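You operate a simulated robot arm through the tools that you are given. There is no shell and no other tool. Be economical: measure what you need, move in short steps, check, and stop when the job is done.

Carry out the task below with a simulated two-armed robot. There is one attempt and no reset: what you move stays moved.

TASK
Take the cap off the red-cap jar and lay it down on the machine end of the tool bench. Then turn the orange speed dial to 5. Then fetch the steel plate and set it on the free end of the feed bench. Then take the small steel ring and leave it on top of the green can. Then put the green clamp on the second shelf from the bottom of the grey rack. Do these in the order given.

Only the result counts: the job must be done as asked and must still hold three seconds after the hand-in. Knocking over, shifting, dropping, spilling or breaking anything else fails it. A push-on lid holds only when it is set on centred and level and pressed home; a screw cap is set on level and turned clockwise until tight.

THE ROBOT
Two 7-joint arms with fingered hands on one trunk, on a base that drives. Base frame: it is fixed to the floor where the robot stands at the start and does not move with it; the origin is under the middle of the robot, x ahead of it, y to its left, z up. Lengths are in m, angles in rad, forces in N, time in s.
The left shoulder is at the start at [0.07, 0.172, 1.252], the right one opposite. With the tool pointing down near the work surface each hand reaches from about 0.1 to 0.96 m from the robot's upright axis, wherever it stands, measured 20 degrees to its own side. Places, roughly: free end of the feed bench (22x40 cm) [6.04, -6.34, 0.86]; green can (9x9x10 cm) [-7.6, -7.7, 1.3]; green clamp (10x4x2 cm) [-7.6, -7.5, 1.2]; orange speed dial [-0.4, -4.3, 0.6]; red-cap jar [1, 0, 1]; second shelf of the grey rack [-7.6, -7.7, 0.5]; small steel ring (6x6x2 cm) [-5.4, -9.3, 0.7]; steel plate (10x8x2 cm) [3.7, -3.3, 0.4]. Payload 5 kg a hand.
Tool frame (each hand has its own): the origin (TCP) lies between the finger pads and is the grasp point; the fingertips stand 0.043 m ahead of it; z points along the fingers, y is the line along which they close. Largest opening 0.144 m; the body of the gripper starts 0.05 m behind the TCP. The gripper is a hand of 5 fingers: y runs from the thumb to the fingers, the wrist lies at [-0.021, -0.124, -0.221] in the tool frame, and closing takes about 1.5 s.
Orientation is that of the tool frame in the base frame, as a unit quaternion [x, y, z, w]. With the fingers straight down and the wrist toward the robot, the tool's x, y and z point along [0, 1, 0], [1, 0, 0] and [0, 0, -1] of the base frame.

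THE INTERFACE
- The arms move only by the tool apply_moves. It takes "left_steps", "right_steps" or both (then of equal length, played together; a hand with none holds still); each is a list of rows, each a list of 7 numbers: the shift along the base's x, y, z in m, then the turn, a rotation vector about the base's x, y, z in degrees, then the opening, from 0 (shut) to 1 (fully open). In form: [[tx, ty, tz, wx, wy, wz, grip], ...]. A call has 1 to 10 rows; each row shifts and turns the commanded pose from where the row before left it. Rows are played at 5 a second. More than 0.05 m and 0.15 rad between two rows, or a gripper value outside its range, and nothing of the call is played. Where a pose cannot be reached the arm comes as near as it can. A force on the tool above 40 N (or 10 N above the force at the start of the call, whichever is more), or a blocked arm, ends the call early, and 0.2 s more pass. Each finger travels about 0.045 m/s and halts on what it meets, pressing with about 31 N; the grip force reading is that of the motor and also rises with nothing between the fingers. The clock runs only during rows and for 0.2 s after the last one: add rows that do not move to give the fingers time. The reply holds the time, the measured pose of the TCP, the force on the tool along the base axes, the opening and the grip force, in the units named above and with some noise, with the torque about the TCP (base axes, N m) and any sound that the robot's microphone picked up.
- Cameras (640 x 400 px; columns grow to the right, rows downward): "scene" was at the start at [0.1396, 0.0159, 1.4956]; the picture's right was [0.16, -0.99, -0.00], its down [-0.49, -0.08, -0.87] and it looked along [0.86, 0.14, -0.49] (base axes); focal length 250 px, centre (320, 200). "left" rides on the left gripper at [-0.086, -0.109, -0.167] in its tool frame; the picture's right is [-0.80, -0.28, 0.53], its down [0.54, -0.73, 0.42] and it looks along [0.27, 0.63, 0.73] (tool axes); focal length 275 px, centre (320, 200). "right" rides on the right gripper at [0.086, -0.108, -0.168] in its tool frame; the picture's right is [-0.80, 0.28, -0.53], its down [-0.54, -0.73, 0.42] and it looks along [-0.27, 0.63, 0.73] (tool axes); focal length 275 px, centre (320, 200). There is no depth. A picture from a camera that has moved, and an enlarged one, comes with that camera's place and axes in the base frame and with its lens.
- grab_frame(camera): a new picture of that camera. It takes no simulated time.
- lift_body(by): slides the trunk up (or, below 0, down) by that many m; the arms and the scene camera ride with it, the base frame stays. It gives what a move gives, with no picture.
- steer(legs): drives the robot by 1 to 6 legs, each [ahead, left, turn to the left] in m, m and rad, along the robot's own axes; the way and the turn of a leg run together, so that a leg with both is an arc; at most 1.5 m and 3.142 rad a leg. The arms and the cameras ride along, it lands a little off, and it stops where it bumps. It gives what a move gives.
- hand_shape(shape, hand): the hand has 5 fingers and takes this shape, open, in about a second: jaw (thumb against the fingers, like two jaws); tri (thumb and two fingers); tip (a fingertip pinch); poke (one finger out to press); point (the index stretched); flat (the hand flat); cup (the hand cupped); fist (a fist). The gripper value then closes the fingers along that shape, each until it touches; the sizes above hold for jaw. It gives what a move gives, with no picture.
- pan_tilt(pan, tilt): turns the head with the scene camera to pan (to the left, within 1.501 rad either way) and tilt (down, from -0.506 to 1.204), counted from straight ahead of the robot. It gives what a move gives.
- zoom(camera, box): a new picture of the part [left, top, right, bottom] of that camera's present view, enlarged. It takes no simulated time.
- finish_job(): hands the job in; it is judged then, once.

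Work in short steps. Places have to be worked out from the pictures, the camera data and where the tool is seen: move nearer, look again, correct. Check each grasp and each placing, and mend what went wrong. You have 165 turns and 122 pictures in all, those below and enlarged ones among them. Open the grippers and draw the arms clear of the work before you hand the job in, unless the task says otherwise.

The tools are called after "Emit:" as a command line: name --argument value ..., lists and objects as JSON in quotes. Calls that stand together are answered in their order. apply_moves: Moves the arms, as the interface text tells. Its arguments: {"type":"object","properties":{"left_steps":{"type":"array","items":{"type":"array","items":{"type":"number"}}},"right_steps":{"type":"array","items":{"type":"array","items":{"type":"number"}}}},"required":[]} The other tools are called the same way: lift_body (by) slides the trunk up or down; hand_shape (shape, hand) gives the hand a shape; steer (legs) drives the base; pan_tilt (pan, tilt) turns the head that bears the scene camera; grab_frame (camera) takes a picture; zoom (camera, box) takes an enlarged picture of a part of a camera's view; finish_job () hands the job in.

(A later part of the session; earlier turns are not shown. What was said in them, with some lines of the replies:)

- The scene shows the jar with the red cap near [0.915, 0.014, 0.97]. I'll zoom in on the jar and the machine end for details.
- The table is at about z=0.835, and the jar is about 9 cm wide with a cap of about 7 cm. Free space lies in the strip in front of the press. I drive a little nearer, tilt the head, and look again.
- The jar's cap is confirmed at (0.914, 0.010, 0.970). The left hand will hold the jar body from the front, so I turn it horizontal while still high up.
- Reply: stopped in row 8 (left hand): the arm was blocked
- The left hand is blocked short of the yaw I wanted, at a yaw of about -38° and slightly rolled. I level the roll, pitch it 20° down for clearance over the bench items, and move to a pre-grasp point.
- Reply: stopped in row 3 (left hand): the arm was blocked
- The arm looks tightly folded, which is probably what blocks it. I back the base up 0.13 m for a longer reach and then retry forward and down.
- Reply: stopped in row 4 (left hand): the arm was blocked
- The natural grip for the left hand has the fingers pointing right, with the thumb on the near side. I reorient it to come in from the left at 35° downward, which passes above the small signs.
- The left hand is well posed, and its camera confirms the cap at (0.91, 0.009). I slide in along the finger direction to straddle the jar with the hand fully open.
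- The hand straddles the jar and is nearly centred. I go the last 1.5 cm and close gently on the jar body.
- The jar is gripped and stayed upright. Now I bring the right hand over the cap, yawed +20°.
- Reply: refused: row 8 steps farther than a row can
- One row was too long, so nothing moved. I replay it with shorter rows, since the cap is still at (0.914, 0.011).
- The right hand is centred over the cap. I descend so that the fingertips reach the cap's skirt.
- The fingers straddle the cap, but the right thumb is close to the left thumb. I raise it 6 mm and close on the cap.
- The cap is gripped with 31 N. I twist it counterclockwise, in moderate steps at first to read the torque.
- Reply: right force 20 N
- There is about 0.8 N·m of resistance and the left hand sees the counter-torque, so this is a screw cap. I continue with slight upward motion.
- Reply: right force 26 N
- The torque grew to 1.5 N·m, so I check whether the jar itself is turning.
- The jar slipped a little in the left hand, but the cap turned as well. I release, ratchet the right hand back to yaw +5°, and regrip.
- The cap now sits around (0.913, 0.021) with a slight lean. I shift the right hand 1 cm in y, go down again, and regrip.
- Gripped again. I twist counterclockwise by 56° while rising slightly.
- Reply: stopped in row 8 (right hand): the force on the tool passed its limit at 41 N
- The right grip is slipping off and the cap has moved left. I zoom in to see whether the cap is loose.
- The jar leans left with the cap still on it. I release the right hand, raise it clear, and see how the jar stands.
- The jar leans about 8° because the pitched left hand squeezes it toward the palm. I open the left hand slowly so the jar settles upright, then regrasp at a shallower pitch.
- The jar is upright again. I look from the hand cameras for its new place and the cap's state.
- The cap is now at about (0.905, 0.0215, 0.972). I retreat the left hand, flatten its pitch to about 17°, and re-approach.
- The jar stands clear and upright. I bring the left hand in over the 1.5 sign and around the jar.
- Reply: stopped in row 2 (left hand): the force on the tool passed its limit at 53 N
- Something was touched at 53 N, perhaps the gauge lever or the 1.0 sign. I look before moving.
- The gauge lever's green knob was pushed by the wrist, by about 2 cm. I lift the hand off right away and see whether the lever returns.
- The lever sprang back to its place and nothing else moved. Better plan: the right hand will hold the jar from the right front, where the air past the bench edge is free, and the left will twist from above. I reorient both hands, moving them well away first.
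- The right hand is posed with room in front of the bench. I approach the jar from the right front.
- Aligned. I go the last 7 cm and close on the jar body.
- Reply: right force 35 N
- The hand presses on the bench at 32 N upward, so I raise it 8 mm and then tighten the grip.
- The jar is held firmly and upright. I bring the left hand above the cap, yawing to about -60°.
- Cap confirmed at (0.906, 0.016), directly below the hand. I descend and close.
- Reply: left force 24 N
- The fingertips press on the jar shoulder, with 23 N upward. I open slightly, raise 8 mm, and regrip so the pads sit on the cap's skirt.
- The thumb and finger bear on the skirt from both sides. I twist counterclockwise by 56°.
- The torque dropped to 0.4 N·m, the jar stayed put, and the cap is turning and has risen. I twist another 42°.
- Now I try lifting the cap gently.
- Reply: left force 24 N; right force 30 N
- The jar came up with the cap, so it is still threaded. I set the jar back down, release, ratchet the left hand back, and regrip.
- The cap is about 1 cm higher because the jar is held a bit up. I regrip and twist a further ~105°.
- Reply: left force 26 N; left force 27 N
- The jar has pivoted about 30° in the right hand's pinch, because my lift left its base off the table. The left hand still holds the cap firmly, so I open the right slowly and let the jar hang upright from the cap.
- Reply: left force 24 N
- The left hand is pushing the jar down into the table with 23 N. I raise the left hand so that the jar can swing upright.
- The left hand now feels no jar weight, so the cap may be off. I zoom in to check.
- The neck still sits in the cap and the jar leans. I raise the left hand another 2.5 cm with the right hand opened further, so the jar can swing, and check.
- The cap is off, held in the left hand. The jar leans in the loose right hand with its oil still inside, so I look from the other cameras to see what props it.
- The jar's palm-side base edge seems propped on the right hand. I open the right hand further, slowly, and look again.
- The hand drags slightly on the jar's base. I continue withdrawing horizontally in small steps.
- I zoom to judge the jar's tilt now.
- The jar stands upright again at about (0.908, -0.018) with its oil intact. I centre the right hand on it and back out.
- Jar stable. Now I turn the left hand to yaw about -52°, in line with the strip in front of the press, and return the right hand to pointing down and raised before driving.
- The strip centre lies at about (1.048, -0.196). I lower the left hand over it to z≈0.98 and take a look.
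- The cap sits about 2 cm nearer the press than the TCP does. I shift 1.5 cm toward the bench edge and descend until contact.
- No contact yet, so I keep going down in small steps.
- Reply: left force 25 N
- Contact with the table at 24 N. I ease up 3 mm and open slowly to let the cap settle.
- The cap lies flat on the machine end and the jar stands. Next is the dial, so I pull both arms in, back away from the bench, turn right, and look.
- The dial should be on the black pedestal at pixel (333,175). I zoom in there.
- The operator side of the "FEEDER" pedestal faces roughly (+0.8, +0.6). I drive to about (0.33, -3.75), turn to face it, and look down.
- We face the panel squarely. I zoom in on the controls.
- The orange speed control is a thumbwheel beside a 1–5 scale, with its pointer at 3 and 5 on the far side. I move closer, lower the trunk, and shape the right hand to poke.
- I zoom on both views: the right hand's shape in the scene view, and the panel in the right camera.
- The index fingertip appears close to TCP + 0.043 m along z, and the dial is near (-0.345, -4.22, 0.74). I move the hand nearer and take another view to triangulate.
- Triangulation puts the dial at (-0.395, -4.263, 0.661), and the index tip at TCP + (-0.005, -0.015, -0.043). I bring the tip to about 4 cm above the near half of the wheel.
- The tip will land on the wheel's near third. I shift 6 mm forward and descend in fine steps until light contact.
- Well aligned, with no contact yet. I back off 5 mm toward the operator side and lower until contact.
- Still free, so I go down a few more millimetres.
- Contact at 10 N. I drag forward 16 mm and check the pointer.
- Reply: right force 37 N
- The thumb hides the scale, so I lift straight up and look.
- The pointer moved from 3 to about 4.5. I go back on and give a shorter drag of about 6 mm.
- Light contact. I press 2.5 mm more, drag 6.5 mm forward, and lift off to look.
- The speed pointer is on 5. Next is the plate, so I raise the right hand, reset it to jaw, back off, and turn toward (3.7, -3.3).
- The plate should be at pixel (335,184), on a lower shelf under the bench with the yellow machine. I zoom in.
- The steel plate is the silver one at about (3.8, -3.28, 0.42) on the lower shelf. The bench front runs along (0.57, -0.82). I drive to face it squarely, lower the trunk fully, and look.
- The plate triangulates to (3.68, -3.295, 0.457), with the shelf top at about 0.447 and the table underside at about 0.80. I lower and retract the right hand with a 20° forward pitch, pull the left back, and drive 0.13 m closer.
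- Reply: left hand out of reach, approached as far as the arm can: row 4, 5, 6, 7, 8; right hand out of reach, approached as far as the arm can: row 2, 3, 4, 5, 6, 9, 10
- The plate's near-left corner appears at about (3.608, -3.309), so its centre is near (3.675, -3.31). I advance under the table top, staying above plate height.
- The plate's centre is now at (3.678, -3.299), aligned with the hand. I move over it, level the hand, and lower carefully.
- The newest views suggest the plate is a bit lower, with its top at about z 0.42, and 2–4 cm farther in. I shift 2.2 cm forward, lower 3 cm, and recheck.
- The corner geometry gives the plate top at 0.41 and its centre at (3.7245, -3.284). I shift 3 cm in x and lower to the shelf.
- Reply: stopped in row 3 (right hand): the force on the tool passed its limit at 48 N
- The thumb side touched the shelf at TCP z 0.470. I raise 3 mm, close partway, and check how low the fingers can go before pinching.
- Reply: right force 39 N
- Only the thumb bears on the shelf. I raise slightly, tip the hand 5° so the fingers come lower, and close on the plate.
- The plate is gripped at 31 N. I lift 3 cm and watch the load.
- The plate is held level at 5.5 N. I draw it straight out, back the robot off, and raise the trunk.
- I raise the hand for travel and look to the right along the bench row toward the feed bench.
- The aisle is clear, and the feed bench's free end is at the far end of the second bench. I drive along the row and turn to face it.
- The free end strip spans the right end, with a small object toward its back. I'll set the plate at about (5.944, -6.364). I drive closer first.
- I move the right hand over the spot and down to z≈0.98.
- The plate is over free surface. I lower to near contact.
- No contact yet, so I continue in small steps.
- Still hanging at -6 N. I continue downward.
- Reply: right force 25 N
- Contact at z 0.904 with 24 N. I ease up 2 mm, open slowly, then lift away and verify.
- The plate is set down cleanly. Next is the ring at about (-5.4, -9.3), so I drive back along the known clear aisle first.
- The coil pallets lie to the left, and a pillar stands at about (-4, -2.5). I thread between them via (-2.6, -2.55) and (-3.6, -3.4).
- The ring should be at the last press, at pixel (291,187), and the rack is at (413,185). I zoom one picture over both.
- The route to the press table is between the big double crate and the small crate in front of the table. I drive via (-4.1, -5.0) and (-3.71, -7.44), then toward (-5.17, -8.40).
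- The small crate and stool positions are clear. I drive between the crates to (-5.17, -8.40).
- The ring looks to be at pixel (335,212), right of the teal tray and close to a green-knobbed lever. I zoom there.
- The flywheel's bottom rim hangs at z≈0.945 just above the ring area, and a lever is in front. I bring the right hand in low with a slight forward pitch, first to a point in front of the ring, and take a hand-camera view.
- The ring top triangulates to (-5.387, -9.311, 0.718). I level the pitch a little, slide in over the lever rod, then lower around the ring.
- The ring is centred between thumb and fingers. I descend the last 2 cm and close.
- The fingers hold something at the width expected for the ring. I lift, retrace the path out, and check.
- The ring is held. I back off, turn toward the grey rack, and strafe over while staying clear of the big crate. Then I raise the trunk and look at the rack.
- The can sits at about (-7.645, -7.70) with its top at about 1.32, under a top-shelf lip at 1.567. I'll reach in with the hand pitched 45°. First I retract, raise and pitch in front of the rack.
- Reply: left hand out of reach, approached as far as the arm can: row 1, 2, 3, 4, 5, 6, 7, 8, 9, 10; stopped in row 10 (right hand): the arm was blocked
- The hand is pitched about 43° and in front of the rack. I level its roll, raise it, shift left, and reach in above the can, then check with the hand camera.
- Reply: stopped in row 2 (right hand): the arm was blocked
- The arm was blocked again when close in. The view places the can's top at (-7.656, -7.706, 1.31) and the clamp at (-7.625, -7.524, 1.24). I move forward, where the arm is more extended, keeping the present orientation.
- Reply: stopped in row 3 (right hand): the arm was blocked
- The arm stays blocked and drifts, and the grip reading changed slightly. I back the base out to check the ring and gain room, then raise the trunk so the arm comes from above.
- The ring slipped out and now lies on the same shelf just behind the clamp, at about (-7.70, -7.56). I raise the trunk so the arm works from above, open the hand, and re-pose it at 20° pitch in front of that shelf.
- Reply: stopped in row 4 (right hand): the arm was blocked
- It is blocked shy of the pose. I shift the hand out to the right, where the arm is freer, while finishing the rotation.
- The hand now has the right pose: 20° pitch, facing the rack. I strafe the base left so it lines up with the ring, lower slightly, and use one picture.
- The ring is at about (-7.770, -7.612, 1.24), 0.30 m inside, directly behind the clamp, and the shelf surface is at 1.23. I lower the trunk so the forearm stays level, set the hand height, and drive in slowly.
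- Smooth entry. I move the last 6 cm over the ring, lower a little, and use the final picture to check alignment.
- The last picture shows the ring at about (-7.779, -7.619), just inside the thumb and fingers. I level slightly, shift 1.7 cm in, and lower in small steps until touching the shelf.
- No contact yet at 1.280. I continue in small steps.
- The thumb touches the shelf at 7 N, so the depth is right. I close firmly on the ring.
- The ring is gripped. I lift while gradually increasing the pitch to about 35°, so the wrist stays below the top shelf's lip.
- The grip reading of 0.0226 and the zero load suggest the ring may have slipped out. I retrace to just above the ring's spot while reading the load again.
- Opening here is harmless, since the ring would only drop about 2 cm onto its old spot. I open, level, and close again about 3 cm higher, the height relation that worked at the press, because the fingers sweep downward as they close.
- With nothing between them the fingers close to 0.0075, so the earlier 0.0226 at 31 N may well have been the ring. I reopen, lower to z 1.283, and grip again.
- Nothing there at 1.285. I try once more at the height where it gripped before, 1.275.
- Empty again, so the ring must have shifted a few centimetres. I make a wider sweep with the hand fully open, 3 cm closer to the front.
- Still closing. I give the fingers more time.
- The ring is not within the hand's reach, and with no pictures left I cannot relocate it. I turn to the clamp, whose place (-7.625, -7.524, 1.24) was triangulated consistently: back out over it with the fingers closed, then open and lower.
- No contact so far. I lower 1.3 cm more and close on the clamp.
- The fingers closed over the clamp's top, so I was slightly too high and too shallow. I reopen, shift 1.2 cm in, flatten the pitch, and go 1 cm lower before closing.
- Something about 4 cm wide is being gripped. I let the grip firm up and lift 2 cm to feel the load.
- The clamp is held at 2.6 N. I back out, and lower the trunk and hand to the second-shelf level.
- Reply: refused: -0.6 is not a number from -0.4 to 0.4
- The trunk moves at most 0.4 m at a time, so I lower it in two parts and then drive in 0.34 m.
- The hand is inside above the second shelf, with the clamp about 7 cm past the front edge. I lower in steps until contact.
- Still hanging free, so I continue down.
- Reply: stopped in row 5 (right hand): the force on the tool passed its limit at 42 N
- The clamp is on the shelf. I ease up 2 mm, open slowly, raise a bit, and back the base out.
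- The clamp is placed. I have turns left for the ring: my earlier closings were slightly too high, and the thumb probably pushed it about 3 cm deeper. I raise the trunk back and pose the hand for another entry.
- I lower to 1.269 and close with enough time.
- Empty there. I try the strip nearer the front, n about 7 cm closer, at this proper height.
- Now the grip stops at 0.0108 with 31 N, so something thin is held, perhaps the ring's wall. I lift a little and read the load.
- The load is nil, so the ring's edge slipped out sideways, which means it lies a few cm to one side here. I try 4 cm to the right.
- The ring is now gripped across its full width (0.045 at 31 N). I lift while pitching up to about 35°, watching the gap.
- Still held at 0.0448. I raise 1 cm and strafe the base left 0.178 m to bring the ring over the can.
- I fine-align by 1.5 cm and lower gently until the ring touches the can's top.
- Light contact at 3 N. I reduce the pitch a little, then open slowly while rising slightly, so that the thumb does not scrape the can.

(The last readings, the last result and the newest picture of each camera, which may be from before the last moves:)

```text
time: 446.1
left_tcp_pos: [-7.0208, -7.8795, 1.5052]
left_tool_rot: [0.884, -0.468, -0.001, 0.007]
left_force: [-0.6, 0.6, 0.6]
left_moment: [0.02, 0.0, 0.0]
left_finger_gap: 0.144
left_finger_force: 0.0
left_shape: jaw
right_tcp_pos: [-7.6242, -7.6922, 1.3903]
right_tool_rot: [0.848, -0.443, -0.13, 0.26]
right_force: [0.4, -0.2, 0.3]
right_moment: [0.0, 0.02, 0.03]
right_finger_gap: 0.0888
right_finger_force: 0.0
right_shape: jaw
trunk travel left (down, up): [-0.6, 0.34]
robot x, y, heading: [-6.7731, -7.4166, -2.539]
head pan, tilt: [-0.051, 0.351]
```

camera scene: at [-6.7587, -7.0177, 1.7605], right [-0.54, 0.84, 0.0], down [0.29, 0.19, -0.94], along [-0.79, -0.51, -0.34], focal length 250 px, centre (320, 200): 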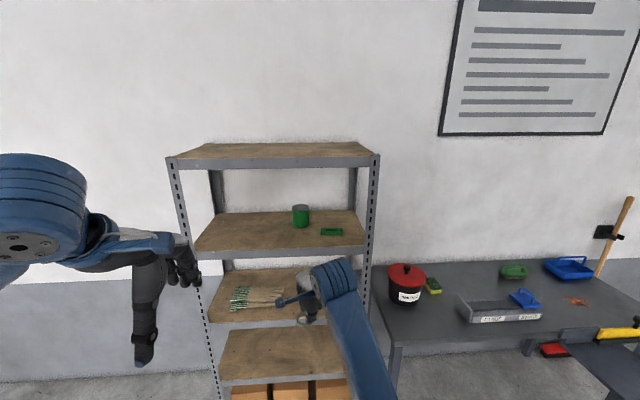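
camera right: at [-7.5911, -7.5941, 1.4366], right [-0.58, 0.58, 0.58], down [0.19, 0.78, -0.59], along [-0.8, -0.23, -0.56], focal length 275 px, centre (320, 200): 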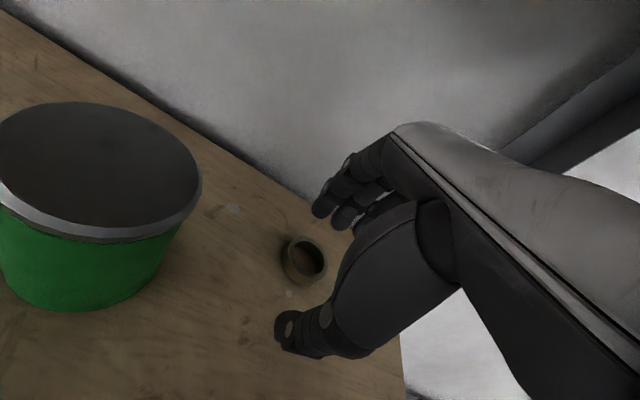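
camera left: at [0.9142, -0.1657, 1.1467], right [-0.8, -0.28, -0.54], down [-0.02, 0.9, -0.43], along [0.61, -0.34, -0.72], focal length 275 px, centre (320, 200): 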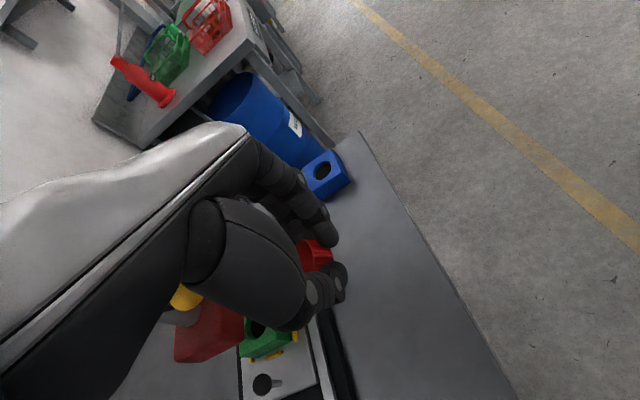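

Released. I back straight out, with the fingers passing above the ring.

Emit:
steer --legs '[[-0.4, 0, 0]]'

Emit:
apply_moves --right_steps '[[0.02, 0.014, 0, 4.0, -5.6, 0, 1], [0.02, 0.014, 0, 4.0, -5.6, 0, 1], [0.02, 0.014, 0, 4.0, -5.6, 0, 1]]'

```text
time: 448.7
left_tcp_pos: [-6.6852, -7.6494, 1.5036]
left_tool_rot: [0.884, -0.467, -0.001, 0.006]
left_force: [0.2, -0.5, -0.2]
left_moment: [0.03, -0.02, 0.04]
left_finger_gap: 0.1441
left_finger_force: 0.2
left_shape: jaw
right_tcp_pos: [-7.2895, -7.4628, 1.389]
right_tool_rot: [0.849, -0.443, -0.128, 0.259]
right_force: [-0.9, -0.6, 0.1]
right_moment: [0.03, -0.01, 0.02]
right_finger_gap: 0.0888
right_finger_force: 0.1
right_shape: jaw
trunk travel left (down, up): [-0.6, 0.34]
robot x, y, heading: [-6.4392, -7.1846, -2.531]
head pan, tilt: [-0.051, 0.351]
```

```text
time: 449.5
left_tcp_pos: [-6.683, -7.6481, 1.5042]
left_tool_rot: [0.884, -0.468, -0.002, 0.006]
left_force: [0.7, 0.8, 0.7]
left_moment: [-0.04, 0.0, -0.05]
left_finger_gap: 0.1441
left_finger_force: 0.1
left_shape: jaw
right_tcp_pos: [-7.2264, -7.418, 1.3894]
right_tool_rot: [0.881, -0.46, -0.049, 0.102]
right_force: [0.4, -0.1, -0.1]
right_moment: [0.0, 0.04, -0.01]
right_finger_gap: 0.1436
right_finger_force: 0.1
right_shape: jaw
trunk travel left (down, up): [-0.6, 0.34]
robot x, y, heading: [-6.4382, -7.1818, -2.535]
head pan, tilt: [-0.051, 0.351]
```

The ring is on the can as far as the readings show. The clamp was placed before the ring, so to honour the order I'll pick it up and set it down again as the last step, using its recorded pose. I go back to the second-shelf level.

Emit:
steer --legs '[[0, -0.149, 0]]'

Emit:
lift_body --by -0.4

Emit:
lift_body --by -0.2

Emit:
apply_moves --right_steps '[[0, 0, -0.046, 0, 0, 0, 0.7], [0, 0, -0.046, 0, 0, 0, 0.7], [0, 0, -0.046, 0, 0, 0, 0.7], [0, 0, -0.046, 0, 0, 0, 0.7]]'

```text
time: 450.8
left_tcp_pos: [-6.7649, -7.5314, 1.5044]
left_tool_rot: [0.884, -0.468, -0.003, 0.006]
left_force: [-0.3, -0.6, 0.0]
left_moment: [0.05, 0.02, -0.01]
left_finger_gap: 0.1439
left_finger_force: 0.1
left_shape: jaw
right_tcp_pos: [-7.308, -7.3005, 1.3894]
right_tool_rot: [0.881, -0.46, -0.05, 0.103]
right_force: [0.2, -1.1, 0.0]
right_moment: [0.04, 0.06, -0.01]
right_finger_gap: 0.1435
right_finger_force: 0.0
right_shape: jaw
trunk travel left (down, up): [-0.6, 0.34]
robot x, y, heading: [-6.5233, -7.0677, -2.537]
head pan, tilt: [-0.051, 0.351]
```

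```text
time: 454.6
left_tcp_pos: [-6.7671, -7.529, 1.1045]
left_tool_rot: [0.884, -0.468, 0.0, 0.006]
left_force: [0.0, -0.4, 0.2]
left_moment: [-0.01, -0.02, 0.0]
left_finger_gap: 0.1435
left_finger_force: 0.0
left_shape: jaw
right_tcp_pos: [-7.3108, -7.298, 0.99]
right_tool_rot: [0.88, -0.461, -0.049, 0.103]
right_force: [1.1, -0.6, 0.1]
right_moment: [-0.01, -0.02, -0.03]
right_finger_gap: 0.1437
right_finger_force: 0.1
right_shape: jaw
trunk travel left (down, up): [-0.2, 0.74]
robot x, y, heading: [-6.5214, -7.0697, -2.538]
head pan, tilt: [-0.051, 0.351]
```

```text
time: 456.8
left_tcp_pos: [-6.7666, -7.5281, 0.9045]
left_tool_rot: [0.884, -0.468, -0.001, 0.006]
left_force: [0.1, -0.1, 0.4]
left_moment: [-0.01, -0.02, 0.0]
left_finger_gap: 0.1437
left_finger_force: 0.1
left_shape: jaw
right_tcp_pos: [-7.3099, -7.2987, 0.7895]
right_tool_rot: [0.88, -0.461, -0.048, 0.103]
right_force: [-0.7, 0.7, 0.7]
right_moment: [-0.01, 0.04, 0.0]
right_finger_gap: 0.1437
right_finger_force: 0.2
right_shape: jaw
trunk travel left (down, up): [0.0, 0.94]
robot x, y, heading: [-6.5251, -7.0704, -2.532]
head pan, tilt: [-0.051, 0.351]
```

```text
time: 457.8
left_tcp_pos: [-6.7676, -7.5286, 0.9043]
left_tool_rot: [0.884, -0.467, -0.001, 0.006]
left_force: [0.1, 0.1, -0.4]
left_moment: [0.03, 0.0, -0.04]
left_finger_gap: 0.1439
left_finger_force: 0.0
left_shape: jaw
right_tcp_pos: [-7.3106, -7.3008, 0.6044]
right_tool_rot: [0.88, -0.461, -0.049, 0.104]
right_force: [-0.3, 0.0, 0.5]
right_moment: [0.07, -0.02, 0.04]
right_finger_gap: 0.1011
right_finger_force: 0.1
right_shape: jaw
trunk travel left (down, up): [0.0, 0.94]
robot x, y, heading: [-6.5205, -7.0646, -2.537]
head pan, tilt: [-0.051, 0.351]
```

Emit:
steer --legs '[[0.335, -0.003, 0]]'

```text
time: 460.1
left_tcp_pos: [-7.0542, -7.7213, 0.904]
left_tool_rot: [0.884, -0.468, -0.001, 0.005]
left_force: [0.1, -0.5, 0.3]
left_moment: [0.03, -0.02, -0.01]
left_finger_gap: 0.1438
left_finger_force: 0.1
left_shape: jaw
right_tcp_pos: [-7.5942, -7.4926, 0.6038]
right_tool_rot: [0.88, -0.46, -0.048, 0.102]
right_force: [-0.2, -0.6, -1.0]
right_moment: [-0.02, 0.01, 0.01]
right_finger_gap: 0.101
right_finger_force: 0.1
right_shape: jaw
trunk travel left (down, up): [0.0, 0.94]
robot x, y, heading: [-6.8086, -7.2567, -2.537]
head pan, tilt: [-0.051, 0.351]
```

Aligned within 2 mm of the release point. I level the pitch, lower to the clamp, and close.

Emit:
apply_moves --right_steps '[[0, 0, -0.02, 2.3, -3.3, 0, 0.7], [0, 0, -0.025, 2.3, -3.3, 0, 0.7], [0, 0, -0.018, 0, 0, 0, 0.7], [0, 0, -0.01, 0, 0, 0, 0.7], [0, 0, -0.005, 0, 0, 0, 0.7], [0, 0, 0, 0, 0, 0, 0.5], [0, 0, 0, 0, 0, 0, 0.3], [0, 0, 0, 0, 0, 0, 0.1], [0, 0, 0, 0, 0, 0, 0.05], [0, 0, 0, 0, 0, 0, 0.05]]'

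```text
time: 462.3
left_tcp_pos: [-7.0533, -7.7216, 0.9044]
left_tool_rot: [0.884, -0.468, -0.001, 0.006]
left_force: [-0.1, 1.0, -0.9]
left_moment: [-0.02, 0.01, 0.02]
left_finger_gap: 0.1439
left_finger_force: 0.1
left_shape: jaw
right_tcp_pos: [-7.5951, -7.4925, 0.5255]
right_tool_rot: [0.885, -0.464, -0.016, 0.041]
right_force: [1.0, 0.2, 3.1]
right_moment: [0.01, 0.14, 0.06]
right_finger_gap: 0.0342
right_finger_force: 31.0
right_shape: jaw
trunk travel left (down, up): [0.0, 0.94]
robot x, y, heading: [-6.8083, -7.2571, -2.536]
head pan, tilt: [-0.051, 0.351]
```

The clamp is there, with the same 0.034 gap, which also confirms its earlier placing. I lift it 4 cm, set it down again, and release.

Emit:
apply_moves --right_steps '[[0, 0, 0.015, 0, 0, 0, 0.05], [0, 0, 0.025, 0, 0, 0, 0.05], [0, 0, 0, 0, 0, 0, 0.05], [0, 0, 0, 0, 0, 0, 0.05], [0, 0, 0, 0, 0, 0, 0.05], [0, 0, -0.02, 0, 0, 0, 0.05], [0, 0, -0.014, 0, 0, 0, 0.05], [0, 0, -0.004, 0, 0, 0, 0.05]]'

```text
time: 464.1
left_tcp_pos: [-7.0523, -7.7206, 0.9052]
left_tool_rot: [0.884, -0.468, -0.002, 0.006]
left_force: [-0.9, 0.3, -0.1]
left_moment: [0.02, 0.0, 0.0]
left_finger_gap: 0.1438
left_finger_force: 0.0
left_shape: jaw
right_tcp_pos: [-7.5945, -7.4927, 0.5311]
right_tool_rot: [0.885, -0.463, -0.017, 0.044]
right_force: [3.3, 0.6, 12.2]
right_moment: [-0.11, 0.2, -0.01]
right_finger_gap: 0.0325
right_finger_force: 30.9
right_shape: jaw
trunk travel left (down, up): [0.0, 0.94]
robot x, y, heading: [-6.8065, -7.2593, -2.539]
head pan, tilt: [-0.051, 0.351]
```

It is in contact with the shelf at 12 N. I open slowly, rise, and back out.

Emit:
apply_moves --right_steps '[[0, 0, 0.001, 0, 0, 0, 0.2], [0, 0, 0, 0, 0, 0, 0.3], [0, 0, 0, 0, 0, 0, 0.4], [0, 0, 0, 0, 0, 0, 0.5], [0, 0, 0, 0, 0, 0, 0.6], [0, 0, 0, 0, 0, 0, 0.7], [0, 0, 0.02, 0, 0, 0, 0.7], [0, 0, 0.03, -2.3, 3.3, 0, 0.7], [0, 0, 0.02, -2.3, 3.3, 0, 0.7]]'

Emit:
steer --legs '[[-0.5, 0, 0]]'

```text
time: 466.1
left_tcp_pos: [-7.0524, -7.7214, 0.9045]
left_tool_rot: [0.883, -0.469, -0.002, 0.006]
left_force: [0.6, -0.8, 0.0]
left_moment: [-0.04, 0.03, 0.0]
left_finger_gap: 0.1438
left_finger_force: 0.1
left_shape: jaw
right_tcp_pos: [-7.5947, -7.4908, 0.6001]
right_tool_rot: [0.88, -0.46, -0.049, 0.103]
right_force: [-0.5, -0.2, -0.4]
right_moment: [0.0, 0.02, -0.01]
right_finger_gap: 0.1003
right_finger_force: 0.1
right_shape: jaw
trunk travel left (down, up): [0.0, 0.94]
robot x, y, heading: [-6.806, -7.2592, -2.537]
head pan, tilt: [-0.051, 0.351]
```

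```text
time: 469.0
left_tcp_pos: [-6.6399, -7.4375, 0.9042]
left_tool_rot: [0.884, -0.467, -0.001, 0.006]
left_force: [0.2, -0.1, -0.5]
left_moment: [-0.02, 0.02, 0.02]
left_finger_gap: 0.1437
left_finger_force: 0.1
left_shape: jaw
right_tcp_pos: [-7.1826, -7.2099, 0.6003]
right_tool_rot: [0.881, -0.459, -0.048, 0.104]
right_force: [-1.1, 0.0, 0.1]
right_moment: [0.02, 0.0, 0.01]
right_finger_gap: 0.1005
right_finger_force: 0.0
right_shape: jaw
trunk travel left (down, up): [0.0, 0.94]
robot x, y, heading: [-6.3987, -6.9716, -2.535]
head pan, tilt: [-0.051, 0.351]
```

Both hands are open and clear of the rack, so I hand the job in.

Emit:
finish_job

```text
The job is handed in.
```

I handed the job in with all five steps carried out, but the last two were placed by touch after my pictures ran out, so I could not confirm them by sight.

- **Cap:** it lies flat on the machine end of the tool bench. The jar stands upright with its oil, about 3 cm from where it started; it tilted about 30° in the hand while I was unscrewing it.
- **Dial:** the orange speed dial's pointer is on 5, checked by camera.
- **Plate:** it sits on the free end of the feed bench, checked by camera.
- **Ring:** it slipped out once onto the can's shelf while I was reaching in, and I had to feel for it again. I then released it over the top of the green can. The touch and grip readings fit that, but I have no picture of it resting there.
- **Clamp:** it is on the second shelf from the bottom of the grey rack, confirmed only by grip and contact force. I first placed it before the ring was on the can, so I lifted it and set it down again afterwards to make it the last step.

Along the way my left wrist pushed the gauge lever on the tool bench about 2 cm. It sprang back, and a picture showed it in its old place.
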